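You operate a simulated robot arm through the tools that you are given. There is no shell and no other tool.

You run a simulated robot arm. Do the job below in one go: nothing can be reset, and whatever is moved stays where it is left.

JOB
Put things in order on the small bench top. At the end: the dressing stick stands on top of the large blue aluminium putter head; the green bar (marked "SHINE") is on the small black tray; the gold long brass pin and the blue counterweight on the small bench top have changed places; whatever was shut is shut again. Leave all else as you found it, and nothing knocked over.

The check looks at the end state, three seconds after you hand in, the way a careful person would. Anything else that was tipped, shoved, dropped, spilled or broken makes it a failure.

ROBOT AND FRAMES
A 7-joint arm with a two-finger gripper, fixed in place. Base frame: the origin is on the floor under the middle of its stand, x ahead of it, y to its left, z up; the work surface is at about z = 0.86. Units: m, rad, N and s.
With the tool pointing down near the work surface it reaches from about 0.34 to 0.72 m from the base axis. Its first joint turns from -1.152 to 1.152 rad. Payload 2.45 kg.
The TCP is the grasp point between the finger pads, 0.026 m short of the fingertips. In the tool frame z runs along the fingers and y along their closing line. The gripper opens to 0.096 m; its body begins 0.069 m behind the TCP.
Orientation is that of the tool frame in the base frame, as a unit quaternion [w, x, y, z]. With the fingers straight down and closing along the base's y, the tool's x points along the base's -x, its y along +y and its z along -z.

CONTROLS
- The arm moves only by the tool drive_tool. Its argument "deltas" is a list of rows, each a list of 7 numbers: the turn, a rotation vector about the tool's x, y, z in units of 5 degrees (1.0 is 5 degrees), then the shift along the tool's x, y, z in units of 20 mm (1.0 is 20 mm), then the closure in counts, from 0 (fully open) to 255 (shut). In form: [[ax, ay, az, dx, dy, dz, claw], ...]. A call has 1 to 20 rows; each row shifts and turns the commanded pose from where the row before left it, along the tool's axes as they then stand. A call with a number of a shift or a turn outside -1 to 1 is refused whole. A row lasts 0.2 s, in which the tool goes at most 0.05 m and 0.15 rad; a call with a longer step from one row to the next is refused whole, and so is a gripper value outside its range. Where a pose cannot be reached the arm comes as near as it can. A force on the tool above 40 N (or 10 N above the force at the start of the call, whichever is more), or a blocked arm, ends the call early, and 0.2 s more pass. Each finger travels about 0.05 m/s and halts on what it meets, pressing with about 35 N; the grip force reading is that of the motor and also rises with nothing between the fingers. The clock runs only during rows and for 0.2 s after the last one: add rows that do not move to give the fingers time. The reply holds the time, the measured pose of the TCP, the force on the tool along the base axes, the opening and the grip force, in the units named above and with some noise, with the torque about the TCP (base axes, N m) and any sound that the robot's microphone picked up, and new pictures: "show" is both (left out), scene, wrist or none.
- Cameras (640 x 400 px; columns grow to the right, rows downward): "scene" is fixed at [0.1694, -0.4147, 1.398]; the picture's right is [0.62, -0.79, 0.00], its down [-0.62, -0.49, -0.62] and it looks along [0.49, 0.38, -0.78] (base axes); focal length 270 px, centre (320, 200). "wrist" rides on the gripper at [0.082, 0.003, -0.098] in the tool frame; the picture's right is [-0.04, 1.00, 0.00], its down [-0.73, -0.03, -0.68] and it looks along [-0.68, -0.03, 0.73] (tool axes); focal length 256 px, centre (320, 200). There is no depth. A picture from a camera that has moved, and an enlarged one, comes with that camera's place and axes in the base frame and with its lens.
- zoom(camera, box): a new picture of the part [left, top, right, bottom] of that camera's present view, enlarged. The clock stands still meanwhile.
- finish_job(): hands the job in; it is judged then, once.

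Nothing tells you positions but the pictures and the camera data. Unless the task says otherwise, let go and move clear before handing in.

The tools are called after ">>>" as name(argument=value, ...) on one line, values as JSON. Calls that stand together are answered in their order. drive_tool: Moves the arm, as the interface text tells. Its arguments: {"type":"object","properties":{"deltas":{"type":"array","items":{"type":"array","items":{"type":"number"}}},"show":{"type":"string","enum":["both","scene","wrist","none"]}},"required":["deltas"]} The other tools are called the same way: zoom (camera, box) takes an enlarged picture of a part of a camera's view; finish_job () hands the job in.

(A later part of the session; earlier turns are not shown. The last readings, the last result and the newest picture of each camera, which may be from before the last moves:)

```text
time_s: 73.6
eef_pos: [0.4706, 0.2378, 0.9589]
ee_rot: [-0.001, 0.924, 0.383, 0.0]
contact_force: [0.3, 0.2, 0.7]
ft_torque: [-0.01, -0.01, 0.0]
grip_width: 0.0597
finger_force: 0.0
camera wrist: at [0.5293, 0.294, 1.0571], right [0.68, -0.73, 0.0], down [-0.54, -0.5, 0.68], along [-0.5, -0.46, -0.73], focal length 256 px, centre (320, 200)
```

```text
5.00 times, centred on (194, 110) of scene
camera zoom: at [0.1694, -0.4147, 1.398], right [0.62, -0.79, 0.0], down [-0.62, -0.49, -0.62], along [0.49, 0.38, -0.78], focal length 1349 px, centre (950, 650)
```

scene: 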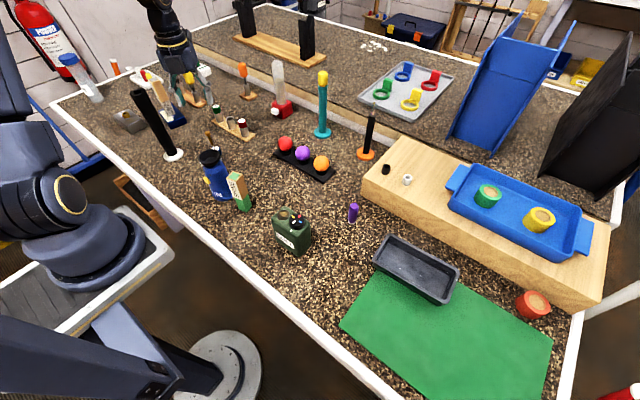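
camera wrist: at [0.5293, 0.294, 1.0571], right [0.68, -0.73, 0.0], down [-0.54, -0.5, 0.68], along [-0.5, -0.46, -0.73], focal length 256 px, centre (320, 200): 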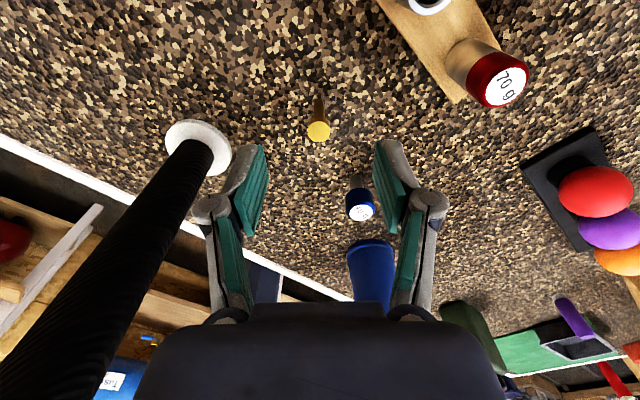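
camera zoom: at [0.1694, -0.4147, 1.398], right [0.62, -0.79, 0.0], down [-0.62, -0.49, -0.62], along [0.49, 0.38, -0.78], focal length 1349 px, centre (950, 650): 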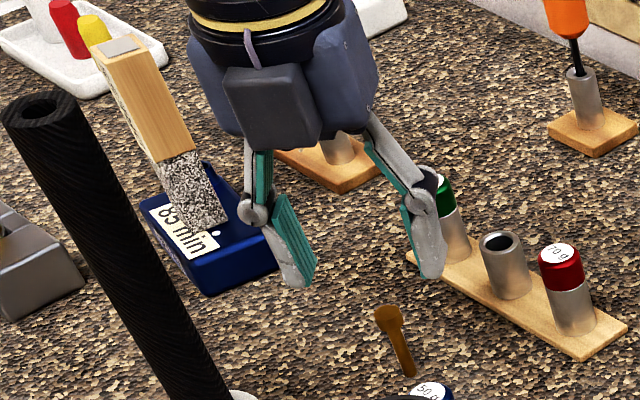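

>>> drive_tool(deltas=[[0, 0, 0, -0.02, -0.05, 0.5, 96], [0, 0, 0, 0, 0, 1, 96], [0, 0, 0, 0, 0, 1, 96], [0, 0, 0, 0, 0, 0.25, 96], [0, 0, 0, 0, 0, 0, 130], [0, 0, 0, 0, 0, 0, 130]], show="wrist")

>>> zoom(camera="wrist", box=[240, 110, 400, 210])

>>> zoom(camera="scene", box=[150, 90, 278, 170])

```text
time_s: 75.0
eef_pos: [0.4682, 0.2396, 0.904]
ee_rot: [0.001, 0.924, 0.382, 0.0]
contact_force: [-0.4, 0.7, 0.0]
ft_torque: [0.0, 0.02, 0.01]
grip_width: 0.0474
finger_force: 0.1
camera wrist: at [0.5284, 0.2954, 1.0024], right [0.68, -0.73, 0.0], down [-0.54, -0.5, 0.68], along [-0.5, -0.46, -0.73], focal length 256 px, centre (320, 200)
```

wrist: 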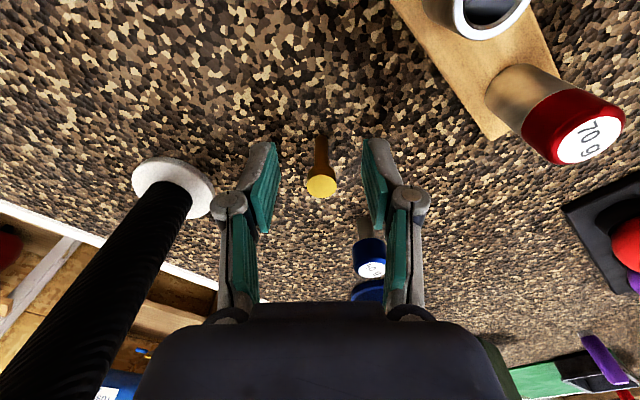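

```text
4.00 times, centred on (320, 160) of wrist
camera zoom: at [0.5284, 0.2954, 1.0024], right [0.68, -0.73, 0.0], down [-0.54, -0.5, 0.68], along [-0.5, -0.46, -0.73], focal length 1024 px, centre (320, 360)
```

zoom: 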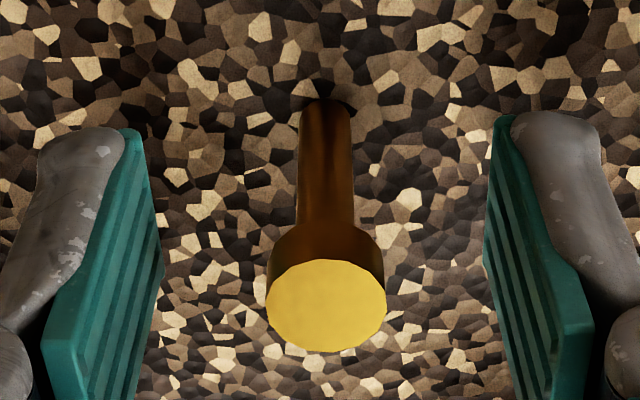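

```text
5.00 times, centred on (214, 130) of scene
camera zoom: at [0.1694, -0.4147, 1.398], right [0.62, -0.79, 0.0], down [-0.62, -0.49, -0.62], along [0.49, 0.38, -0.78], focal length 1349 px, centre (850, 550)
```

zoom: 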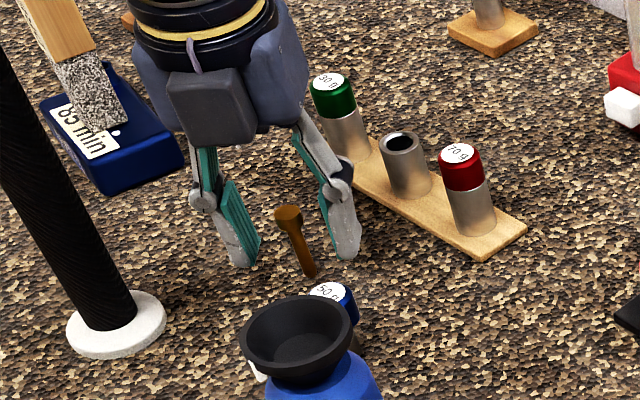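

The pin head is centred between the pads. Closing on it.

>>> drive_tool(deltas=[[0, 0, 0, 0, 0, 0, 160], [0, 0, 0, 0, 0, 0, 185], [0, 0, 0, 0, 0, 0, 205], [0, 0, 0, 0, 0, 0, 225], [0, 0, 0, 0, 0, 0, 255], [0, 0, 0, 0, 0, 0, 255]], show="wrist")

>>> zoom(camera="wrist", box=[260, 120, 380, 195])

>>> zoom(camera="scene", box=[180, 115, 244, 155])

```text
time_s: 76.4
eef_pos: [0.4685, 0.2393, 0.9029]
ee_rot: [0.0, 0.924, 0.382, 0.001]
contact_force: [0.9, -0.2, -0.5]
ft_torque: [0.01, -0.02, 0.02]
grip_width: 0.0124
finger_force: 34.9
camera wrist: at [0.5284, 0.2953, 1.0024], right [0.68, -0.73, 0.0], down [-0.54, -0.5, 0.68], along [-0.5, -0.46, -0.73], focal length 256 px, centre (320, 200)
```

wrist: 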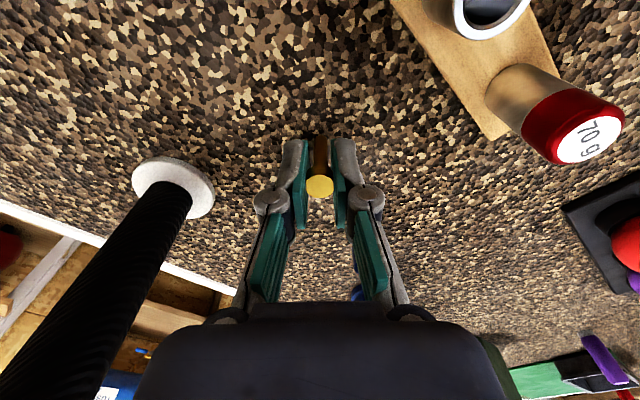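

```text
5.33 times, centred on (320, 158) of wrist
camera zoom: at [0.5284, 0.2953, 1.0024], right [0.68, -0.73, 0.0], down [-0.54, -0.5, 0.68], along [-0.5, -0.46, -0.73], focal length 1365 px, centre (320, 427)
```

zoom: 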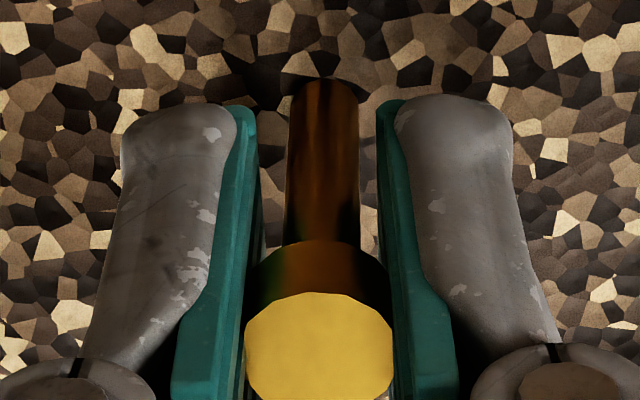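

```text
10.00 times, centred on (212, 135) of scene
camera zoom: at [0.1694, -0.4147, 1.398], right [0.62, -0.79, 0.0], down [-0.62, -0.49, -0.62], along [0.49, 0.38, -0.78], focal length 2698 px, centre (1400, 850)
```

zoom: 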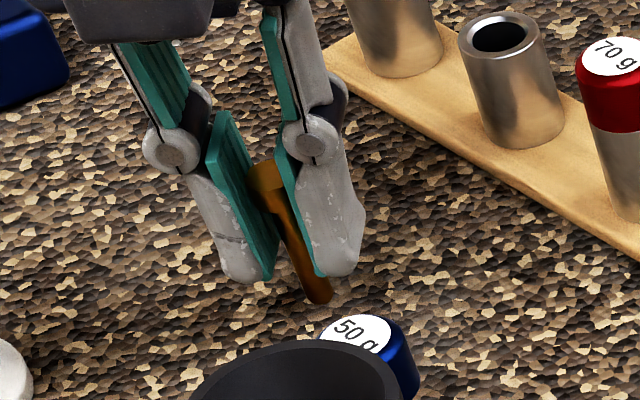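

Pin gripped (12.4 mm head) at TCP (0.4685, 0.2393, 0.903). I lift it and carry it above the counterweight's former place.

>>> drive_tool(deltas=[[0, 0, 0, 0, 0, -0.5, 255], [0, 0, 0, 0, 0, -1, 255], [0, 0, 0, 0, 0, -1, 255], [0, 0, 0, 0, 0, -1, 255], [0, 0, 0, 0, 0, -1, 255], [0, 0, 0, 0, 0, -1, 255], [0, 0, 0, 0, 0, -1, 255], [0, 0, 0, -0.92, 0.943, 0, 255], [0, 0, 0, -0.92, 0.943, 0, 255], [0, 0, 0, -0.92, 0.943, 0, 255], [0, 0, 0, -0.92, 0.943, 0, 255], [0, 0, 0, -0.92, 0.943, 0, 255], [0, 0, 0, -0.92, 0.943, 0, 255], [0, 0, 0, 0, 0, 0, 255]], show="both")

>>> zoom(camera="wrist", box=[260, 120, 380, 195])

>>> zoom(camera="scene", box=[180, 80, 308, 160])

```text
time_s: 79.4
eef_pos: [0.4723, 0.0804, 1.0345]
ee_rot: [0.0, 0.924, 0.383, 0.0]
contact_force: [-0.4, 0.2, -1.2]
ft_torque: [0.0, 0.02, -0.03]
grip_width: 0.0121
finger_force: 34.2
camera wrist: at [0.5309, 0.1362, 1.1324], right [0.68, -0.73, 0.0], down [-0.54, -0.5, 0.68], along [-0.5, -0.46, -0.73], focal length 256 px, centre (320, 200)
```

scene: 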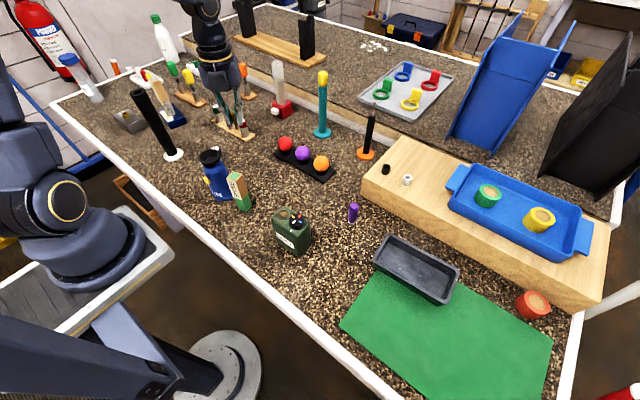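
wrist: 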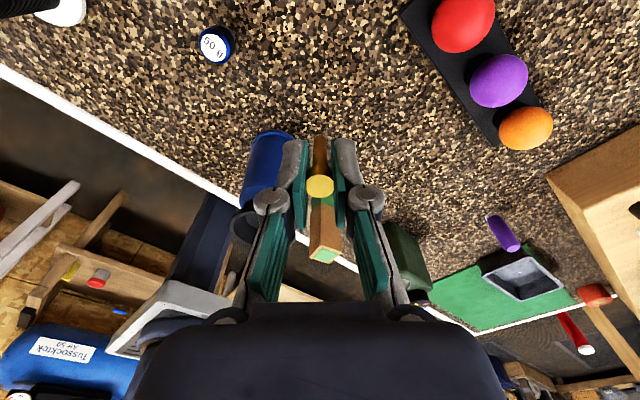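

```text
5.33 times, centred on (320, 158) of wrist
camera zoom: at [0.5309, 0.1362, 1.1324], right [0.68, -0.73, 0.0], down [-0.54, -0.5, 0.68], along [-0.5, -0.46, -0.73], focal length 1365 px, centre (320, 427)
```

zoom: 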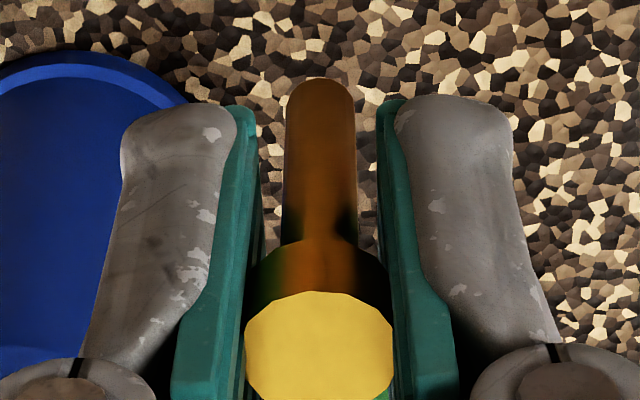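

```text
5.00 times, centred on (244, 120) of scene
camera zoom: at [0.1694, -0.4147, 1.398], right [0.62, -0.79, 0.0], down [-0.62, -0.49, -0.62], along [0.49, 0.38, -0.78], focal length 1349 px, centre (700, 600)
```

zoom: 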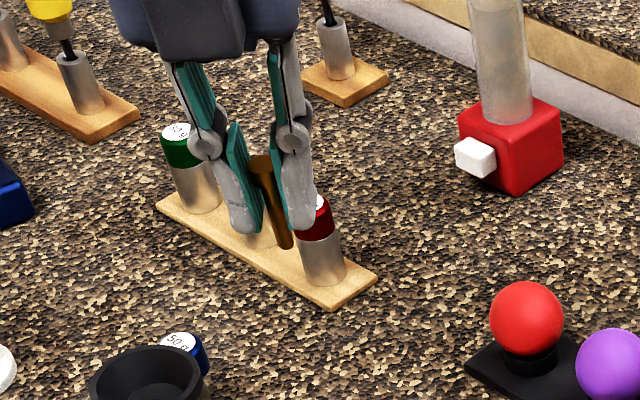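

>>> drive_tool(deltas=[[0, 0, 0, 0, 0, 1, 255], [0, 0, 0, 0, 0, 1, 255], [0, 0, 0, 0, 0, 1, 255], [0, 0, 0, 0, 0, 1, 255], [0, 0, 0, 0, 0, 1, 255], [0, 0, 0, 0, 0, 1, 255], [0, 0, 0, 0, 0, 0.3, 255], [0, 0, 0, 0, 0, 0, 255]], show="both")

>>> zoom(camera="scene", box=[200, 120, 296, 180])

```text
time_s: 81.2
eef_pos: [0.4712, 0.0811, 0.907]
ee_rot: [0.0, 0.924, 0.383, 0.0]
contact_force: [0.3, 0.1, -0.8]
ft_torque: [0.0, 0.01, -0.03]
grip_width: 0.0123
finger_force: 35.4
camera wrist: at [0.5306, 0.1371, 1.006], right [0.68, -0.73, 0.0], down [-0.54, -0.5, 0.68], along [-0.5, -0.46, -0.73], focal length 256 px, centre (320, 200)
```

scene: 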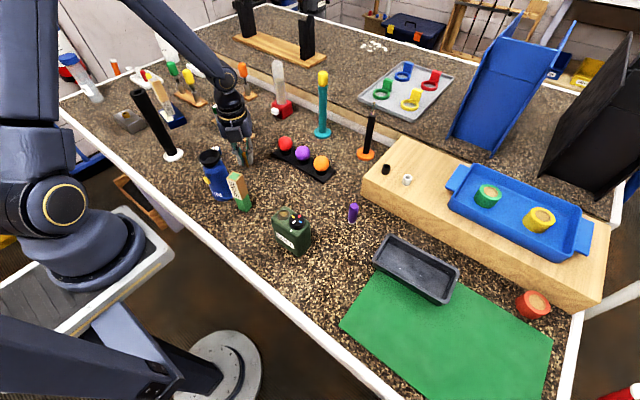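
wrist: 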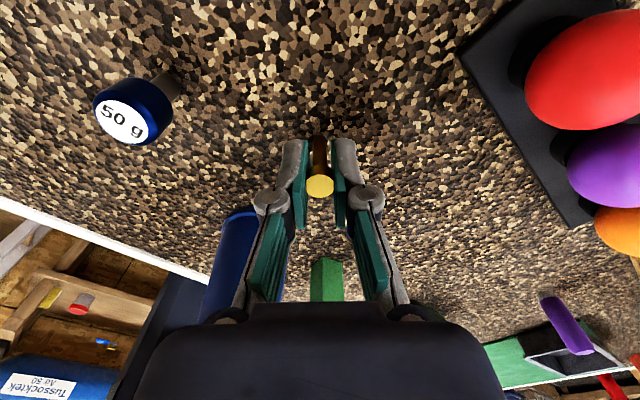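

```text
6.67 times, centred on (248, 150) of scene
camera zoom: at [0.1694, -0.4147, 1.398], right [0.62, -0.79, 0.0], down [-0.62, -0.49, -0.62], along [0.49, 0.38, -0.78], focal length 1799 px, centre (800, 533)
```

zoom: 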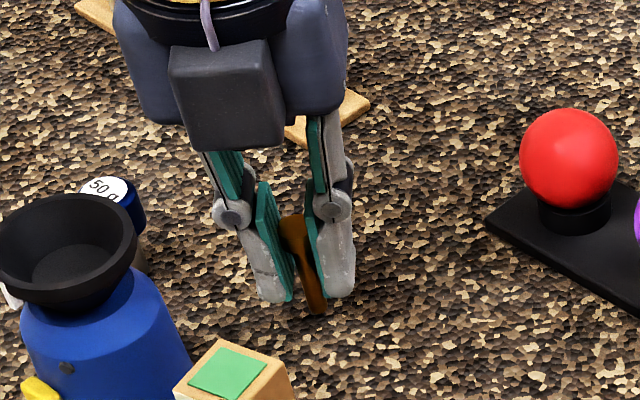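

>>> drive_tool(deltas=[[0, 0, 0, 0, 0, 0.1, 255], [0, 0, 0, 0, 0, 0, 255]], show="none")

>>> drive_tool(deltas=[[0, 0, 0, 0, 0, 0.05, 255], [0, 0, 0, 0, 0, 0, 255]], show="none")

```text
time_s: 81.8
eef_pos: [0.4706, 0.0819, 0.9044]
ee_rot: [0.0, 0.924, 0.382, 0.0]
contact_force: [-0.6, -0.1, 0.2]
ft_torque: [0.01, 0.01, 0.01]
grip_width: 0.0124
finger_force: 34.8
```

```text
time_s: 82.4
eef_pos: [0.4704, 0.0823, 0.9041]
ee_rot: [0.001, 0.924, 0.383, -0.001]
contact_force: [0.3, 1.0, -0.7]
ft_torque: [-0.02, 0.02, -0.02]
grip_width: 0.0123
finger_force: 34.8
```

>>> drive_tool(deltas=[[0, 0, 0, 0, 0, 0.04, 255], [0, 0, 0, 0, 0, 0, 255]], show="none")

>>> drive_tool(deltas=[[0, 0, 0, 0, 0, 0.04, 255], [0, 0, 0, 0, 0, 0, 255]], show="none")

```text
time_s: 83.0
eef_pos: [0.4709, 0.0816, 0.9034]
ee_rot: [0.0, 0.924, 0.382, 0.0]
contact_force: [-0.1, 0.9, -0.7]
ft_torque: [0.03, 0.0, -0.05]
grip_width: 0.0123
finger_force: 35.1
```

```text
time_s: 83.6
eef_pos: [0.4722, 0.0817, 0.9031]
ee_rot: [-0.001, 0.924, 0.383, 0.001]
contact_force: [-2.6, -0.2, 10.8]
ft_torque: [0.0, 0.09, -0.05]
grip_width: 0.0122
finger_force: 35.4
```

>>> drive_tool(deltas=[[0, 0, 0, 0, 0, -0.03, 255], [0, 0, 0, 0, 0, 0, 255]], show="none")

>>> zoom(camera="scene", box=[220, 135, 276, 170])

```text
time_s: 84.2
eef_pos: [0.4697, 0.0815, 0.9039]
ee_rot: [-0.001, 0.924, 0.383, 0.0]
contact_force: [0.7, 0.8, 3.1]
ft_torque: [0.07, -0.04, 0.01]
grip_width: 0.0119
finger_force: 35.0
```

```text
11.43 times, centred on (248, 152) of scene
camera zoom: at [0.1693, -0.4147, 1.398], right [0.62, -0.79, 0.0], down [-0.62, -0.49, -0.62], along [0.49, 0.38, -0.78], focal length 3084 px, centre (1143, 743)
```

zoom: 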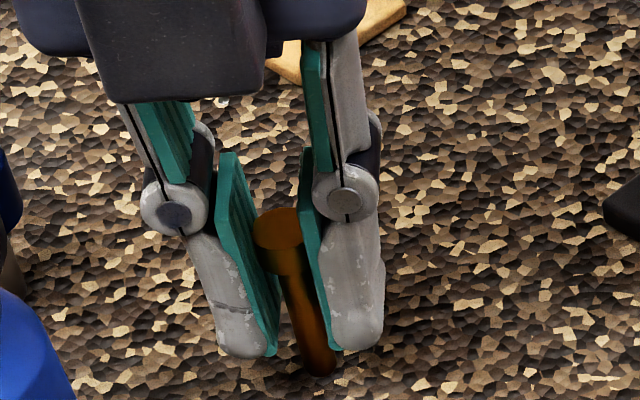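

Pin is upright and touching the bench. Opening slowly.

>>> drive_tool(deltas=[[0, 0, 0, 0, 0, 0, 215], [0, 0, 0, 0, 0, 0, 200], [0, 0, 0, 0, 0, 0, 180], [0, 0, 0, 0, 0, 0, 150], [0, 0, 0, 0, 0, 0, 110], [0, 0, 0, 0, 0, 0, 96], [0, 0, 0, 0, 0, 0, 96]], show="both")

>>> zoom(camera="wrist", box=[240, 110, 400, 210])

```text
time_s: 85.8
eef_pos: [0.4698, 0.0819, 0.9045]
ee_rot: [-0.001, 0.924, 0.382, 0.0]
contact_force: [-0.4, 0.1, -0.5]
ft_torque: [0.02, -0.02, 0.03]
grip_width: 0.0601
finger_force: 0.0
camera wrist: at [0.5306, 0.1369, 1.0023], right [0.68, -0.73, 0.0], down [-0.54, -0.5, 0.68], along [-0.5, -0.46, -0.73], focal length 256 px, centre (320, 200)
```

scene: 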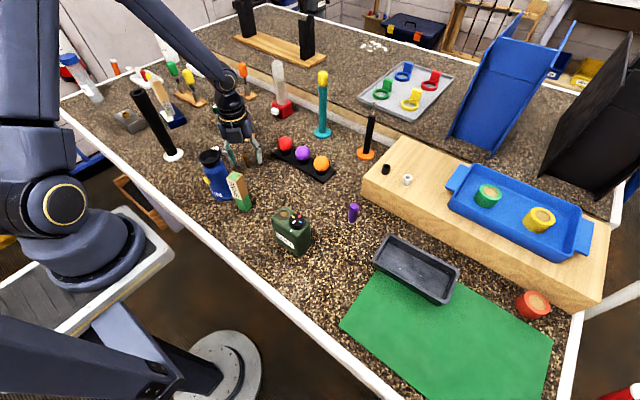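
wrist: 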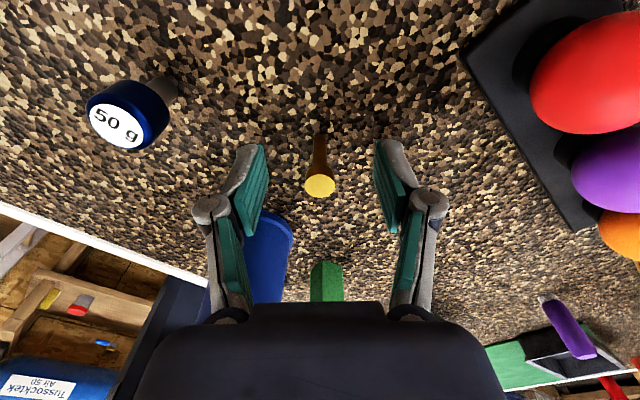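

```text
4.00 times, centred on (320, 160) of wrist
camera zoom: at [0.5306, 0.1369, 1.0023], right [0.68, -0.73, 0.0], down [-0.54, -0.5, 0.68], along [-0.5, -0.46, -0.73], focal length 1024 px, centre (320, 360)
```

zoom: 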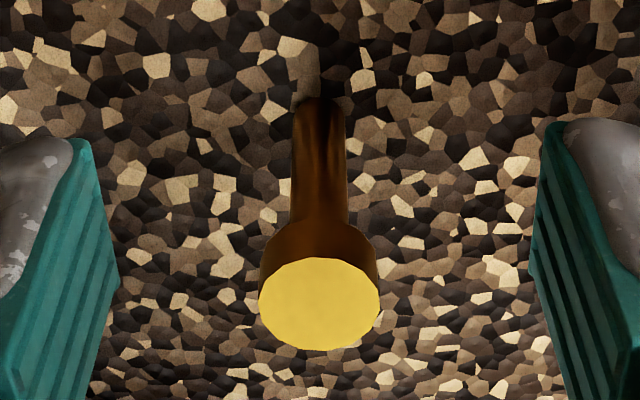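

Pin stands in the counterweight's old place. Now back to the counterweight.

>>> drive_tool(deltas=[[0, 0, 0, 0, 0, -0.5, 96], [0, 0, 0, 0, 0, -1, 96], [0, 0, 0, 0, 0, -1, 96], [0, 0, 0, 0, 0, -1, 96], [0, 0, 0, 0, 0, -1, 96], [0, 0, 0, 0, 0, -1, 96], [0, 0, 0, 0.371, -0.805, 0, 96], [0, 0, 0, 0.371, -0.805, 0, 96], [0, 0, 0, 0.371, -0.805, 0, 96], [0, 0, 0, 0.371, -0.805, 0, 96], [0, 0, 0, 0.371, -0.805, 0, 96], [0, 0, 0, 0, 0, 0, 96]], show="both")

>>> zoom(camera="wrist", box=[260, 60, 380, 135])

>>> zoom(camera="scene", box=[180, 100, 308, 180])

```text
time_s: 88.4
eef_pos: [0.439, 0.1632, 1.0137]
ee_rot: [0.0, 0.924, 0.383, 0.0]
contact_force: [-0.4, 0.4, -0.3]
ft_torque: [0.01, 0.01, 0.0]
grip_width: 0.0598
finger_force: 0.0
camera wrist: at [0.4993, 0.2196, 1.1126], right [0.68, -0.73, 0.0], down [-0.54, -0.5, 0.68], along [-0.5, -0.46, -0.73], focal length 256 px, centre (320, 200)
```

scene: 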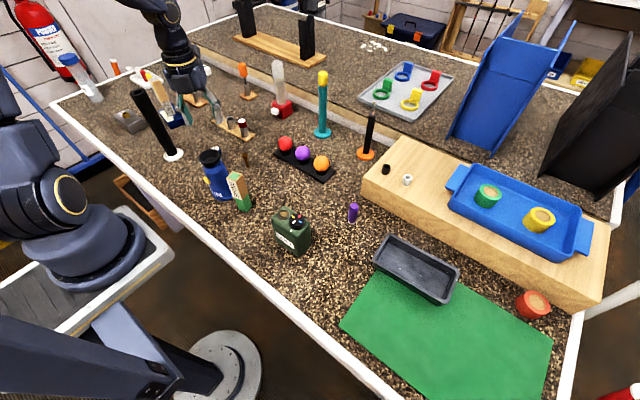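
wrist: 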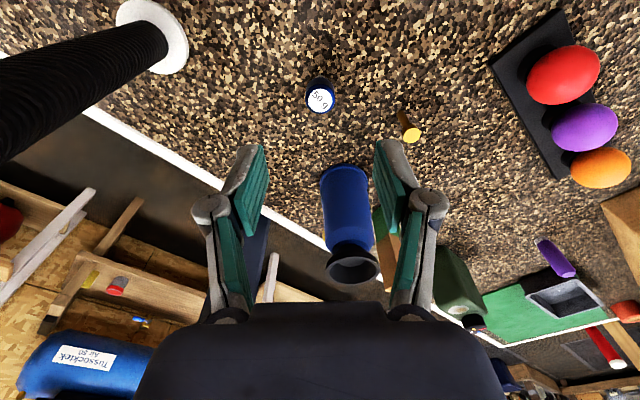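

```text
5.33 times, centred on (320, 98) of wrist
camera zoom: at [0.4993, 0.2196, 1.1126], right [0.68, -0.73, 0.0], down [-0.54, -0.5, 0.68], along [-0.5, -0.46, -0.73], focal length 1365 px, centre (320, 747)
```

zoom: 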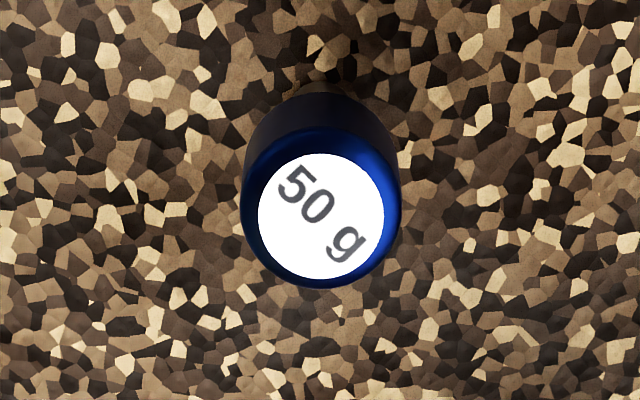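

```text
5.00 times, centred on (244, 140) of scene
camera zoom: at [0.1694, -0.4147, 1.398], right [0.62, -0.79, 0.0], down [-0.62, -0.49, -0.62], along [0.49, 0.38, -0.78], focal length 1349 px, centre (700, 500)
```

zoom: 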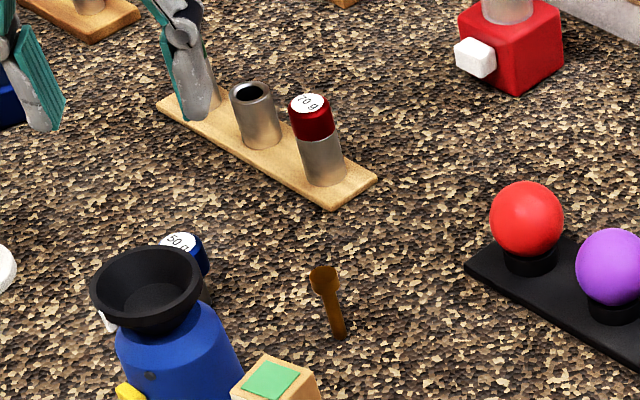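

>>> drive_tool(deltas=[[0, 0, 0, 0, 0, 1, 96], [0, 0, 0, 0, 0, 1, 96], [0, 0, 0, 0, 0, 1, 96], [0, 0, 0, 0, 0, 1, 96], [0, 0, 0, 0, 0, 1, 96], [0, 0, 0, 0, 0, 0.25, 96], [0, 0, 0, 0, 0, 0, 96], [0, 0, 0, 0, 0, 0, 130], [0, 0, 0, 0, 0, 0, 160], [0, 0, 0, 0, 0, 0, 185], [0, 0, 0, 0, 0, 0, 210], [0, 0, 0, 0, 0, 0, 255], [0, 0, 0, 0, 0, 0, 255]], show="wrist")

```text
time_s: 91.2
eef_pos: [0.4408, 0.1647, 0.91]
ee_rot: [0.0, 0.924, 0.383, 0.0]
contact_force: [-0.9, 0.2, -0.6]
ft_torque: [0.05, -0.01, 0.0]
grip_width: 0.0224
finger_force: 35.0
camera wrist: at [0.5, 0.22, 1.0074], right [0.68, -0.73, 0.0], down [-0.54, -0.5, 0.68], along [-0.5, -0.46, -0.73], focal length 256 px, centre (320, 200)
```

wrist: 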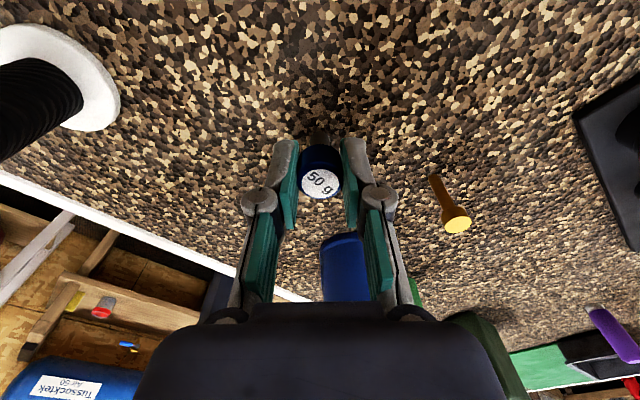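

>>> drive_tool(deltas=[[0, 0, 0, 0, 0, -0.5, 255], [0, 0, 0, 0, 0, -1, 255], [0, 0, 0, 0, 0, -1, 255], [0, 0, 0, 0, 0, -1, 255], [0, 0, 0, 0, 0, -1, 255], [0, 0, 0, 0, 0, -1, 255], [0, 0, 0, 0.735, -0.327, 0, 255], [0, 0, 0, 0.735, -0.327, 0, 255], [0, 0, 0, 0.735, -0.327, 0, 255], [0, 0, 0, 0.735, -0.327, 0, 255], [0, 0, 0, 0.735, -0.327, 0, 255], [0, 0, 0, 0, 0, 0, 255], [0, 0, 0, 0, 0, 1, 255], [0, 0, 0, 0, 0, 1, 255], [0, 0, 0, 0, 0, 1, 255], [0, 0, 0, 0, 0, 1, 255], [0, 0, 0, 0, 0, 1, 255], [0, 0, 0, 0, 0, 0, 255]], show="both")

>>> zoom(camera="scene", box=[150, 90, 278, 170])

```text
time_s: 95.0
eef_pos: [0.4692, 0.2374, 0.9182]
ee_rot: [0.0, 0.924, 0.383, 0.0]
contact_force: [-0.4, 0.7, -0.3]
ft_torque: [-0.01, 0.0, -0.01]
grip_width: 0.0226
finger_force: 35.2
camera wrist: at [0.5286, 0.2944, 1.0168], right [0.68, -0.73, 0.0], down [-0.54, -0.5, 0.68], along [-0.5, -0.46, -0.73], focal length 256 px, centre (320, 200)
```

scene: 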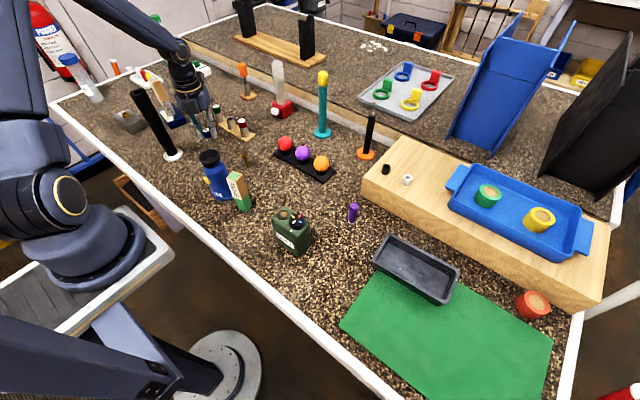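
wrist: 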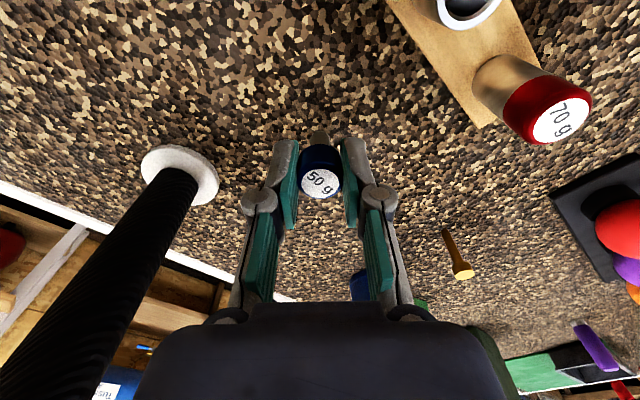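

```text
5.00 times, centred on (214, 130) of scene
camera zoom: at [0.1694, -0.4147, 1.398], right [0.62, -0.79, 0.0], down [-0.62, -0.49, -0.62], along [0.49, 0.38, -0.78], focal length 1349 px, centre (850, 550)
```

zoom: 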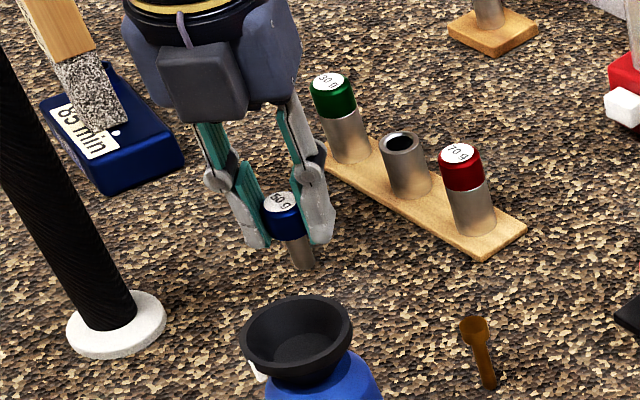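

>>> drive_tool(deltas=[[0, 0, 0, 0, 0, 0.35, 255], [0, 0, 0, 0, 0, 0.05, 255], [0, 0, 0, 0, 0, 0, 255]], show="none")

>>> drive_tool(deltas=[[0, 0, 0, 0, 0, 0.05, 255], [0, 0, 0, 0, 0, 0, 255]], show="none")

```text
time_s: 95.8
eef_pos: [0.4686, 0.2405, 0.9115]
ee_rot: [0.0, 0.924, 0.382, -0.001]
contact_force: [0.1, 0.0, 0.0]
ft_torque: [-0.02, 0.01, -0.01]
grip_width: 0.0226
finger_force: 34.7
```

```text
time_s: 96.4
eef_pos: [0.4678, 0.2388, 0.909]
ee_rot: [0.0, 0.924, 0.382, 0.0]
contact_force: [0.2, 0.5, -1.2]
ft_torque: [0.02, 0.01, -0.02]
grip_width: 0.0229
finger_force: 34.9
```

>>> drive_tool(deltas=[[0, 0, 0, 0, 0, 0.04, 255], [0, 0, 0, 0, 0, 0, 255]], show="none")

>>> drive_tool(deltas=[[0, 0, 0, 0, 0, 0.03, 255], [0, 0, 0, 0, 0, 0, 255]], show="none")

```text
time_s: 97.0
eef_pos: [0.4687, 0.2384, 0.9083]
ee_rot: [0.0, 0.924, 0.382, 0.0]
contact_force: [0.0, 0.3, 0.3]
ft_torque: [-0.02, -0.01, -0.01]
grip_width: 0.0228
finger_force: 35.7
```

```text
time_s: 97.6
eef_pos: [0.4686, 0.2403, 0.9094]
ee_rot: [0.001, 0.924, 0.382, 0.0]
contact_force: [-1.8, -2.3, 7.2]
ft_torque: [-0.06, 0.12, -0.01]
grip_width: 0.0228
finger_force: 34.6
```

Contact. Easing off and opening.

>>> drive_tool(deltas=[[0, 0, 0, 0, 0, -0.025, 255], [0, 0, 0, 0, 0, 0, 255], [0, 0, 0, 0, 0, 0, 185], [0, 0, 0, 0, 0, 0, 170], [0, 0, 0, 0, 0, 0, 140], [0, 0, 0, 0, 0, 0, 96], [0, 0, 0, 0, 0, 0, 96], [0, 0, 0, 0, 0, 0, 96]], show="both")

>>> zoom(camera="wrist", box=[240, 110, 400, 210])

```text
time_s: 99.4
eef_pos: [0.4681, 0.2391, 0.91]
ee_rot: [0.0, 0.924, 0.383, 0.0]
contact_force: [0.8, 0.6, 0.1]
ft_torque: [0.01, -0.01, 0.0]
grip_width: 0.0595
finger_force: 0.0
camera wrist: at [0.5286, 0.2949, 1.0075], right [0.68, -0.73, 0.0], down [-0.54, -0.5, 0.68], along [-0.5, -0.46, -0.73], focal length 256 px, centre (320, 200)
```

scene: 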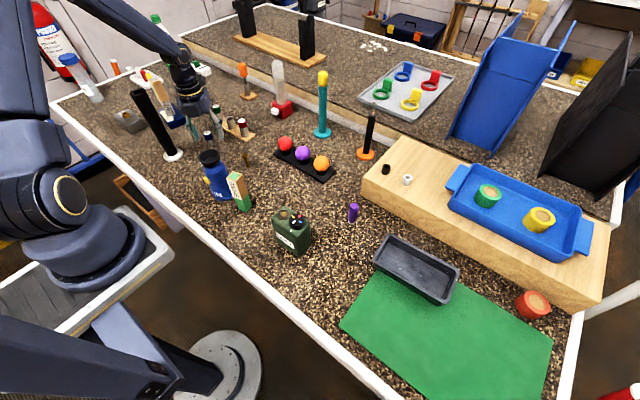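
wrist: 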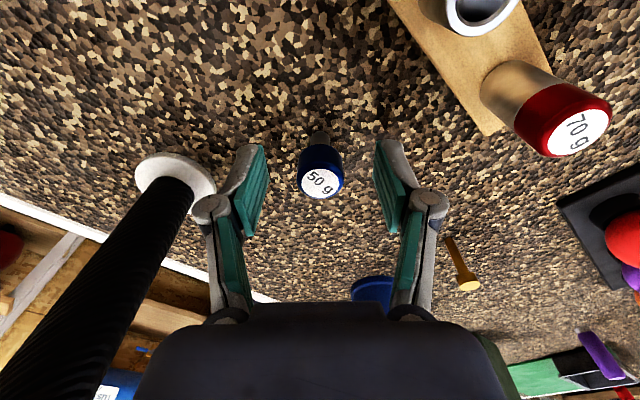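

```text
4.00 times, centred on (320, 160) of wrist
camera zoom: at [0.5286, 0.2949, 1.0075], right [0.68, -0.73, 0.0], down [-0.54, -0.5, 0.68], along [-0.5, -0.46, -0.73], focal length 1024 px, centre (320, 360)
```

zoom: 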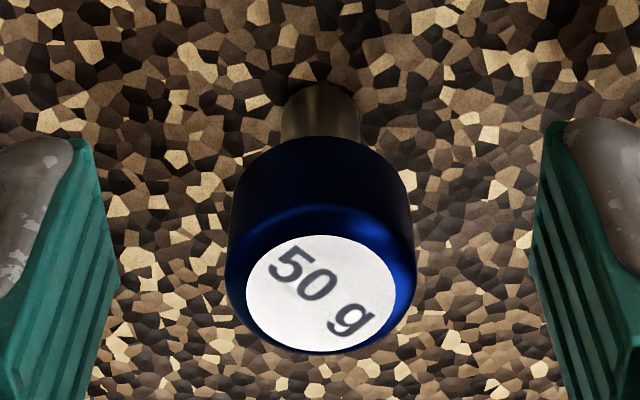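

The swap is done: the counterweight stands at the pin's old place. I rise and move over to the SHINE bar near (0.37, -0.02).

>>> drive_tool(deltas=[[0, 0, 0, 0, 0, -0.5, 96], [0, 0, 0, 0, 0, -1, 96], [0, 0, 0, 0, 0, -1, 96], [0, 0, 0, 0, 0, -1, 96], [0, 0, 0, 0, 0, -1, 96], [0, 0, 0, 0, 0, -1, 96], [0, 0, 0, 0, 0, -1, 96], [0, 0, 0, 0, 0, -1, 96], [0, 0, 0, 0, 0, -1, 96], [0, 0, 0, 0, 0, -1, 96], [0, 0, 0, 0, 0, -1, 96], [0, 0, 0, 0, 0, -1, 96], [0, 0, 0, 0, 0, 0, 96]], show="both")

>>> drive_tool(deltas=[[0, 0, 0, -0.965, 0.445, 0, 0], [0, 0, 0, -0.965, 0.445, 0, 0], [0, 0, 0, -0.965, 0.445, 0, 0], [0, 0, 0, -0.965, 0.445, 0, 0], [0, 0, 0, -0.965, 0.445, 0, 0], [0, 0, 0, -0.965, 0.445, 0, 0], [0, 0, 0, -0.965, 0.445, 0, 0], [0, 0, 0, -0.965, 0.445, 0, 0], [0, 0, 0, -0.965, 0.445, 0, 0], [0, 0, 0, -0.965, 0.445, 0, 0], [0, 0, 0, -0.965, 0.445, 0, 0], [0, 0, 0, -0.965, 0.445, 0, 0], [0, 0, 0, -0.965, 0.445, 0, 0], [0, 0, 0, 0, 0, 0, 0]], show="both")

```text
time_s: 102.2
eef_pos: [0.4683, 0.2387, 1.1394]
ee_rot: [0.0, 0.924, 0.383, 0.0]
contact_force: [0.2, 0.5, -0.5]
ft_torque: [0.0, 0.04, 0.0]
grip_width: 0.0599
finger_force: 0.1
camera wrist: at [0.5281, 0.2952, 1.2374], right [0.68, -0.73, 0.0], down [-0.54, -0.5, 0.68], along [-0.5, -0.46, -0.73], focal length 256 px, centre (320, 200)
```

scene: 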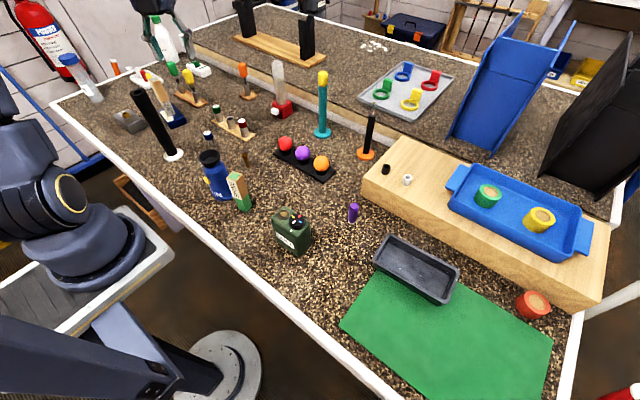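
wrist: 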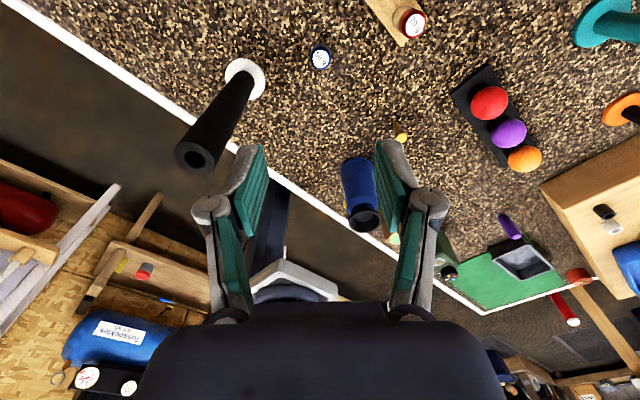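

```text
time_s: 105.2
eef_pos: [0.3737, -0.0207, 1.1383]
ee_rot: [0.0, 0.924, 0.383, 0.0]
contact_force: [0.6, -0.4, 0.4]
ft_torque: [-0.04, 0.0, 0.04]
grip_width: 0.0959
finger_force: 0.0
camera wrist: at [0.4332, 0.0359, 1.2374], right [0.68, -0.73, 0.0], down [-0.54, -0.5, 0.68], along [-0.5, -0.46, -0.73], focal length 256 px, centre (320, 200)
```

scene: 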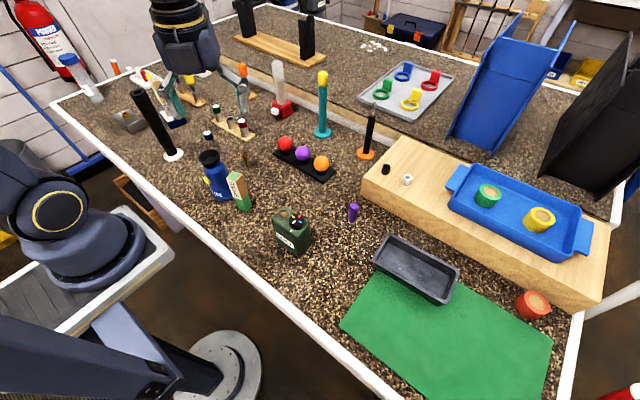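
wrist: 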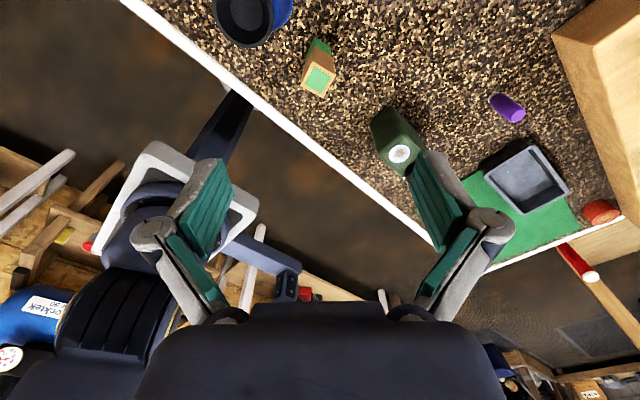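

>>> zoom(camera="wrist", box=[260, 25, 380, 100])

>>> zoom(camera="scene", box=[180, 120, 308, 220])

>>> zoom(camera="scene", box=[110, 80, 270, 180])

```text
5.33 times, centred on (320, 62) of wrist
camera zoom: at [0.4332, 0.0359, 1.2374], right [0.68, -0.73, 0.0], down [-0.54, -0.5, 0.68], along [-0.5, -0.46, -0.73], focal length 1365 px, centre (320, 933)
```

zoom: 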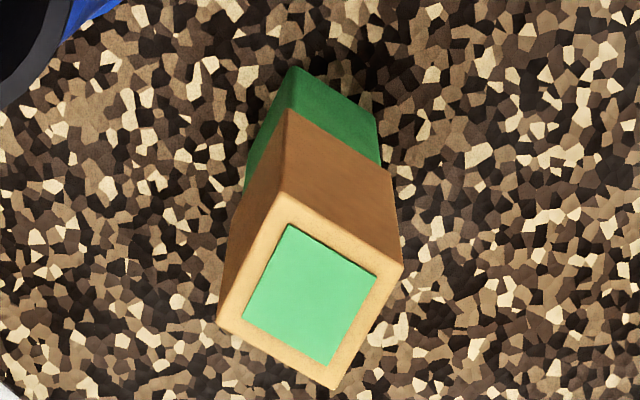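

```text
4.00 times, centred on (244, 170) of scene
camera zoom: at [0.1694, -0.4147, 1.398], right [0.62, -0.79, 0.0], down [-0.62, -0.49, -0.62], along [0.49, 0.38, -0.78], focal length 1079 px, centre (624, 320)
```

zoom: 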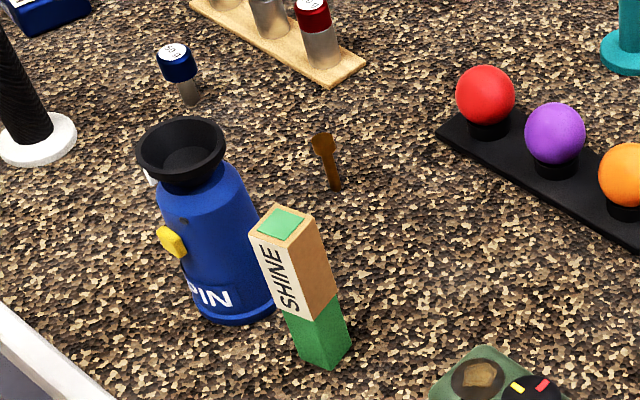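

```text
4.00 times, centred on (190, 130) of scene
camera zoom: at [0.1694, -0.4147, 1.398], right [0.62, -0.79, 0.0], down [-0.62, -0.49, -0.62], along [0.49, 0.38, -0.78], focal length 1079 px, centre (840, 480)
```

zoom: 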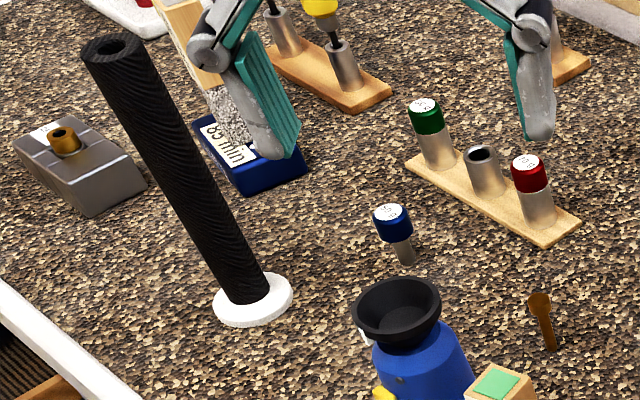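

The pin and counterweight have clearly changed places and both stand. The SHINE bar is at about (0.369, -0.021), turned about 13°; I'll turn the gripper so it closes along x (no finger near the bottle).

>>> drive_tool(deltas=[[0, 0, -1, 0, 0, 0, 0], [0, 0, -1, 0, 0, 0, 0], [0, 0, -1, 0, 0, 0, 0], [0, 0, -1, 0, 0, 0, 0], [0, 0, -1, 0, 0, 0, 0], [0, 0, -1, 0, 0, 0, 0], [0, 0, -1, 0, 0, 0, 0], [0, 0, -1, 0, 0, 0, 0], [0, 0, -1, 0, 0, 0, 0], [0, 0, -1, 0, 0, 0, 0], [0, 0, -1, 0, 0, 0, 0], [0, 0, -0.6, 0, 0, 0, 0], [0, 0, 0, 0.02, -0.22, 0, 0], [0, 0, 0, 0, 0, 1, 0], [0, 0, 0, 0, 0, 1, 0], [0, 0, 0, 0, 0, 1, 0], [0, 0, 0, 0, 0, 1, 0], [0, 0, 0, 0, 0, 1, 0], [0, 0, 0, 0, 0, 0, 0]], show="both")

>>> zoom(camera="wrist", box=[260, 75, 380, 150])

```text
time_s: 109.2
eef_pos: [0.3676, -0.0219, 1.0385]
ee_rot: [0.001, 0.622, 0.783, 0.0]
contact_force: [-0.5, 0.3, -0.2]
ft_torque: [-0.02, -0.04, 0.0]
grip_width: 0.0961
finger_force: 0.0
camera wrist: at [0.3531, 0.0596, 1.1369], right [0.98, 0.19, 0.0], down [0.14, -0.72, 0.68], along [0.13, -0.67, -0.73], focal length 256 px, centre (320, 200)
```

scene: 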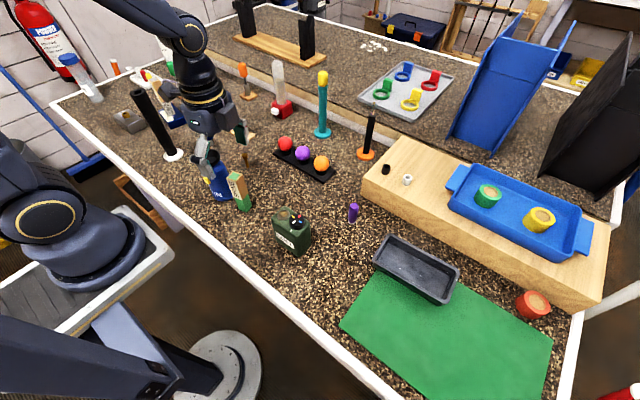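
wrist: 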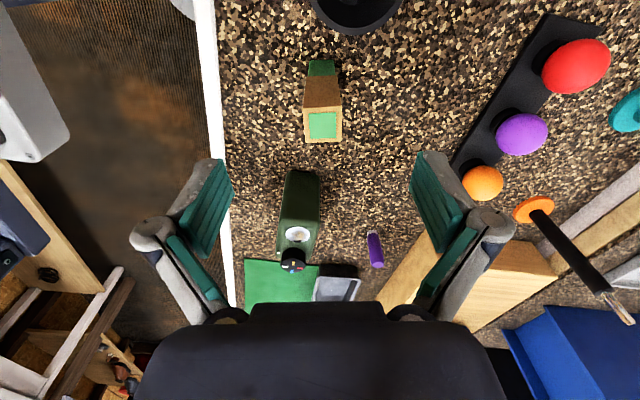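

```text
5.33 times, centred on (320, 112) of wrist
camera zoom: at [0.3531, 0.0596, 1.1369], right [0.98, 0.19, 0.0], down [0.14, -0.72, 0.68], along [0.13, -0.67, -0.73], focal length 1365 px, centre (320, 667)
```

zoom: 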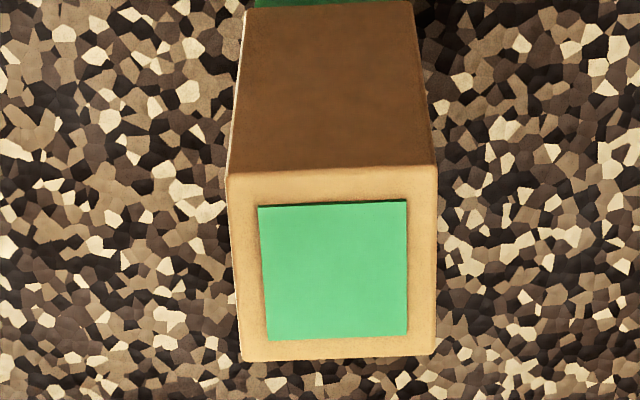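

>>> drive_tool(deltas=[[0, 0, 0, -0.075, 0.085, 0.5, 0], [0, 0, 0, 0, 0, 1, 0], [0, 0, 0, 0, 0, 1, 0], [0, 0, 0, 0, 0, 1, 0], [0, 0, 0, 0, 0, 1, 0], [0, 0, 0, 0, 0, 0.2, 0], [0, 0, 0, 0, 0, 0, 0]], show="both")

>>> zoom(camera="scene", box=[170, 110, 298, 220])

```text
time_s: 110.8
eef_pos: [0.3704, -0.0225, 0.9445]
ee_rot: [0.0, 0.622, 0.783, 0.001]
contact_force: [-0.9, 0.6, 0.8]
ft_torque: [0.0, -0.02, -0.03]
grip_width: 0.0958
finger_force: 0.0
camera wrist: at [0.3554, 0.0587, 1.0428], right [0.98, 0.19, 0.0], down [0.14, -0.72, 0.68], along [0.13, -0.67, -0.73], focal length 256 px, centre (320, 200)
```

scene: 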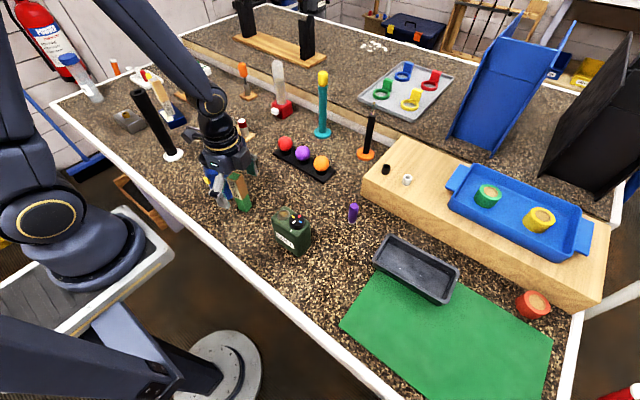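
wrist: 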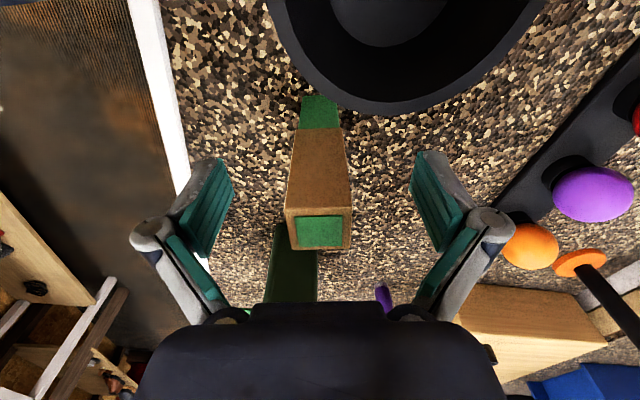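

```text
3.64 times, centred on (234, 165) of scene
camera zoom: at [0.1694, -0.4147, 1.398], right [0.62, -0.79, 0.0], down [-0.62, -0.49, -0.62], along [0.49, 0.38, -0.78], focal length 981 px, centre (633, 327)
```

zoom: 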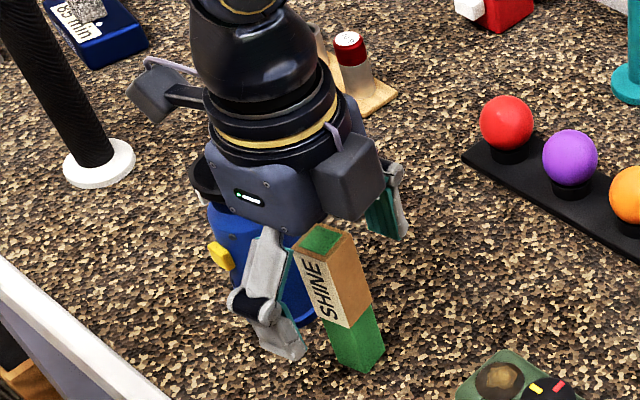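

>>> drive_tool(deltas=[[0, 0, 0, 0, 0, 0, 60], [0, 0, 0, 0, 0, 0, 120], [0, 0, 0, 0, 0, 0, 155], [0, 0, 0, 0, 0, 0, 180], [0, 0, 0, 0, 0, 0, 210], [0, 0, 0, 0, 0, 0, 255], [0, 0, 0, 0, 0, 0, 255], [0, 0, 0, 0, 0, 0, 255]], show="wrist")

```text
time_s: 112.6
eef_pos: [0.3714, -0.0216, 0.9456]
ee_rot: [0.0, 0.623, 0.783, 0.0]
contact_force: [-0.2, -0.7, 1.0]
ft_torque: [0.03, 0.01, 0.01]
grip_width: 0.0255
finger_force: 35.0
camera wrist: at [0.3554, 0.0587, 1.043], right [0.98, 0.19, 0.0], down [0.14, -0.72, 0.68], along [0.13, -0.67, -0.73], focal length 256 px, centre (320, 200)
```

wrist: 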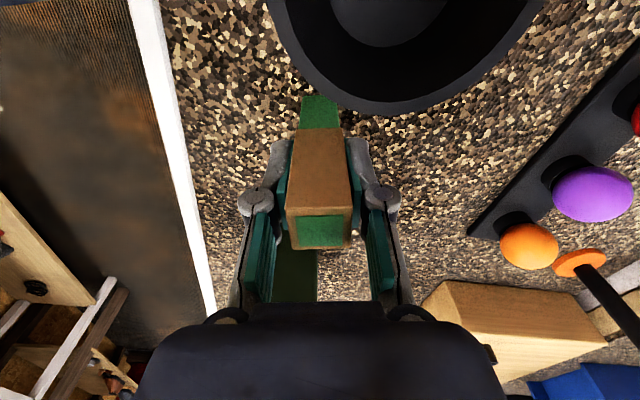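

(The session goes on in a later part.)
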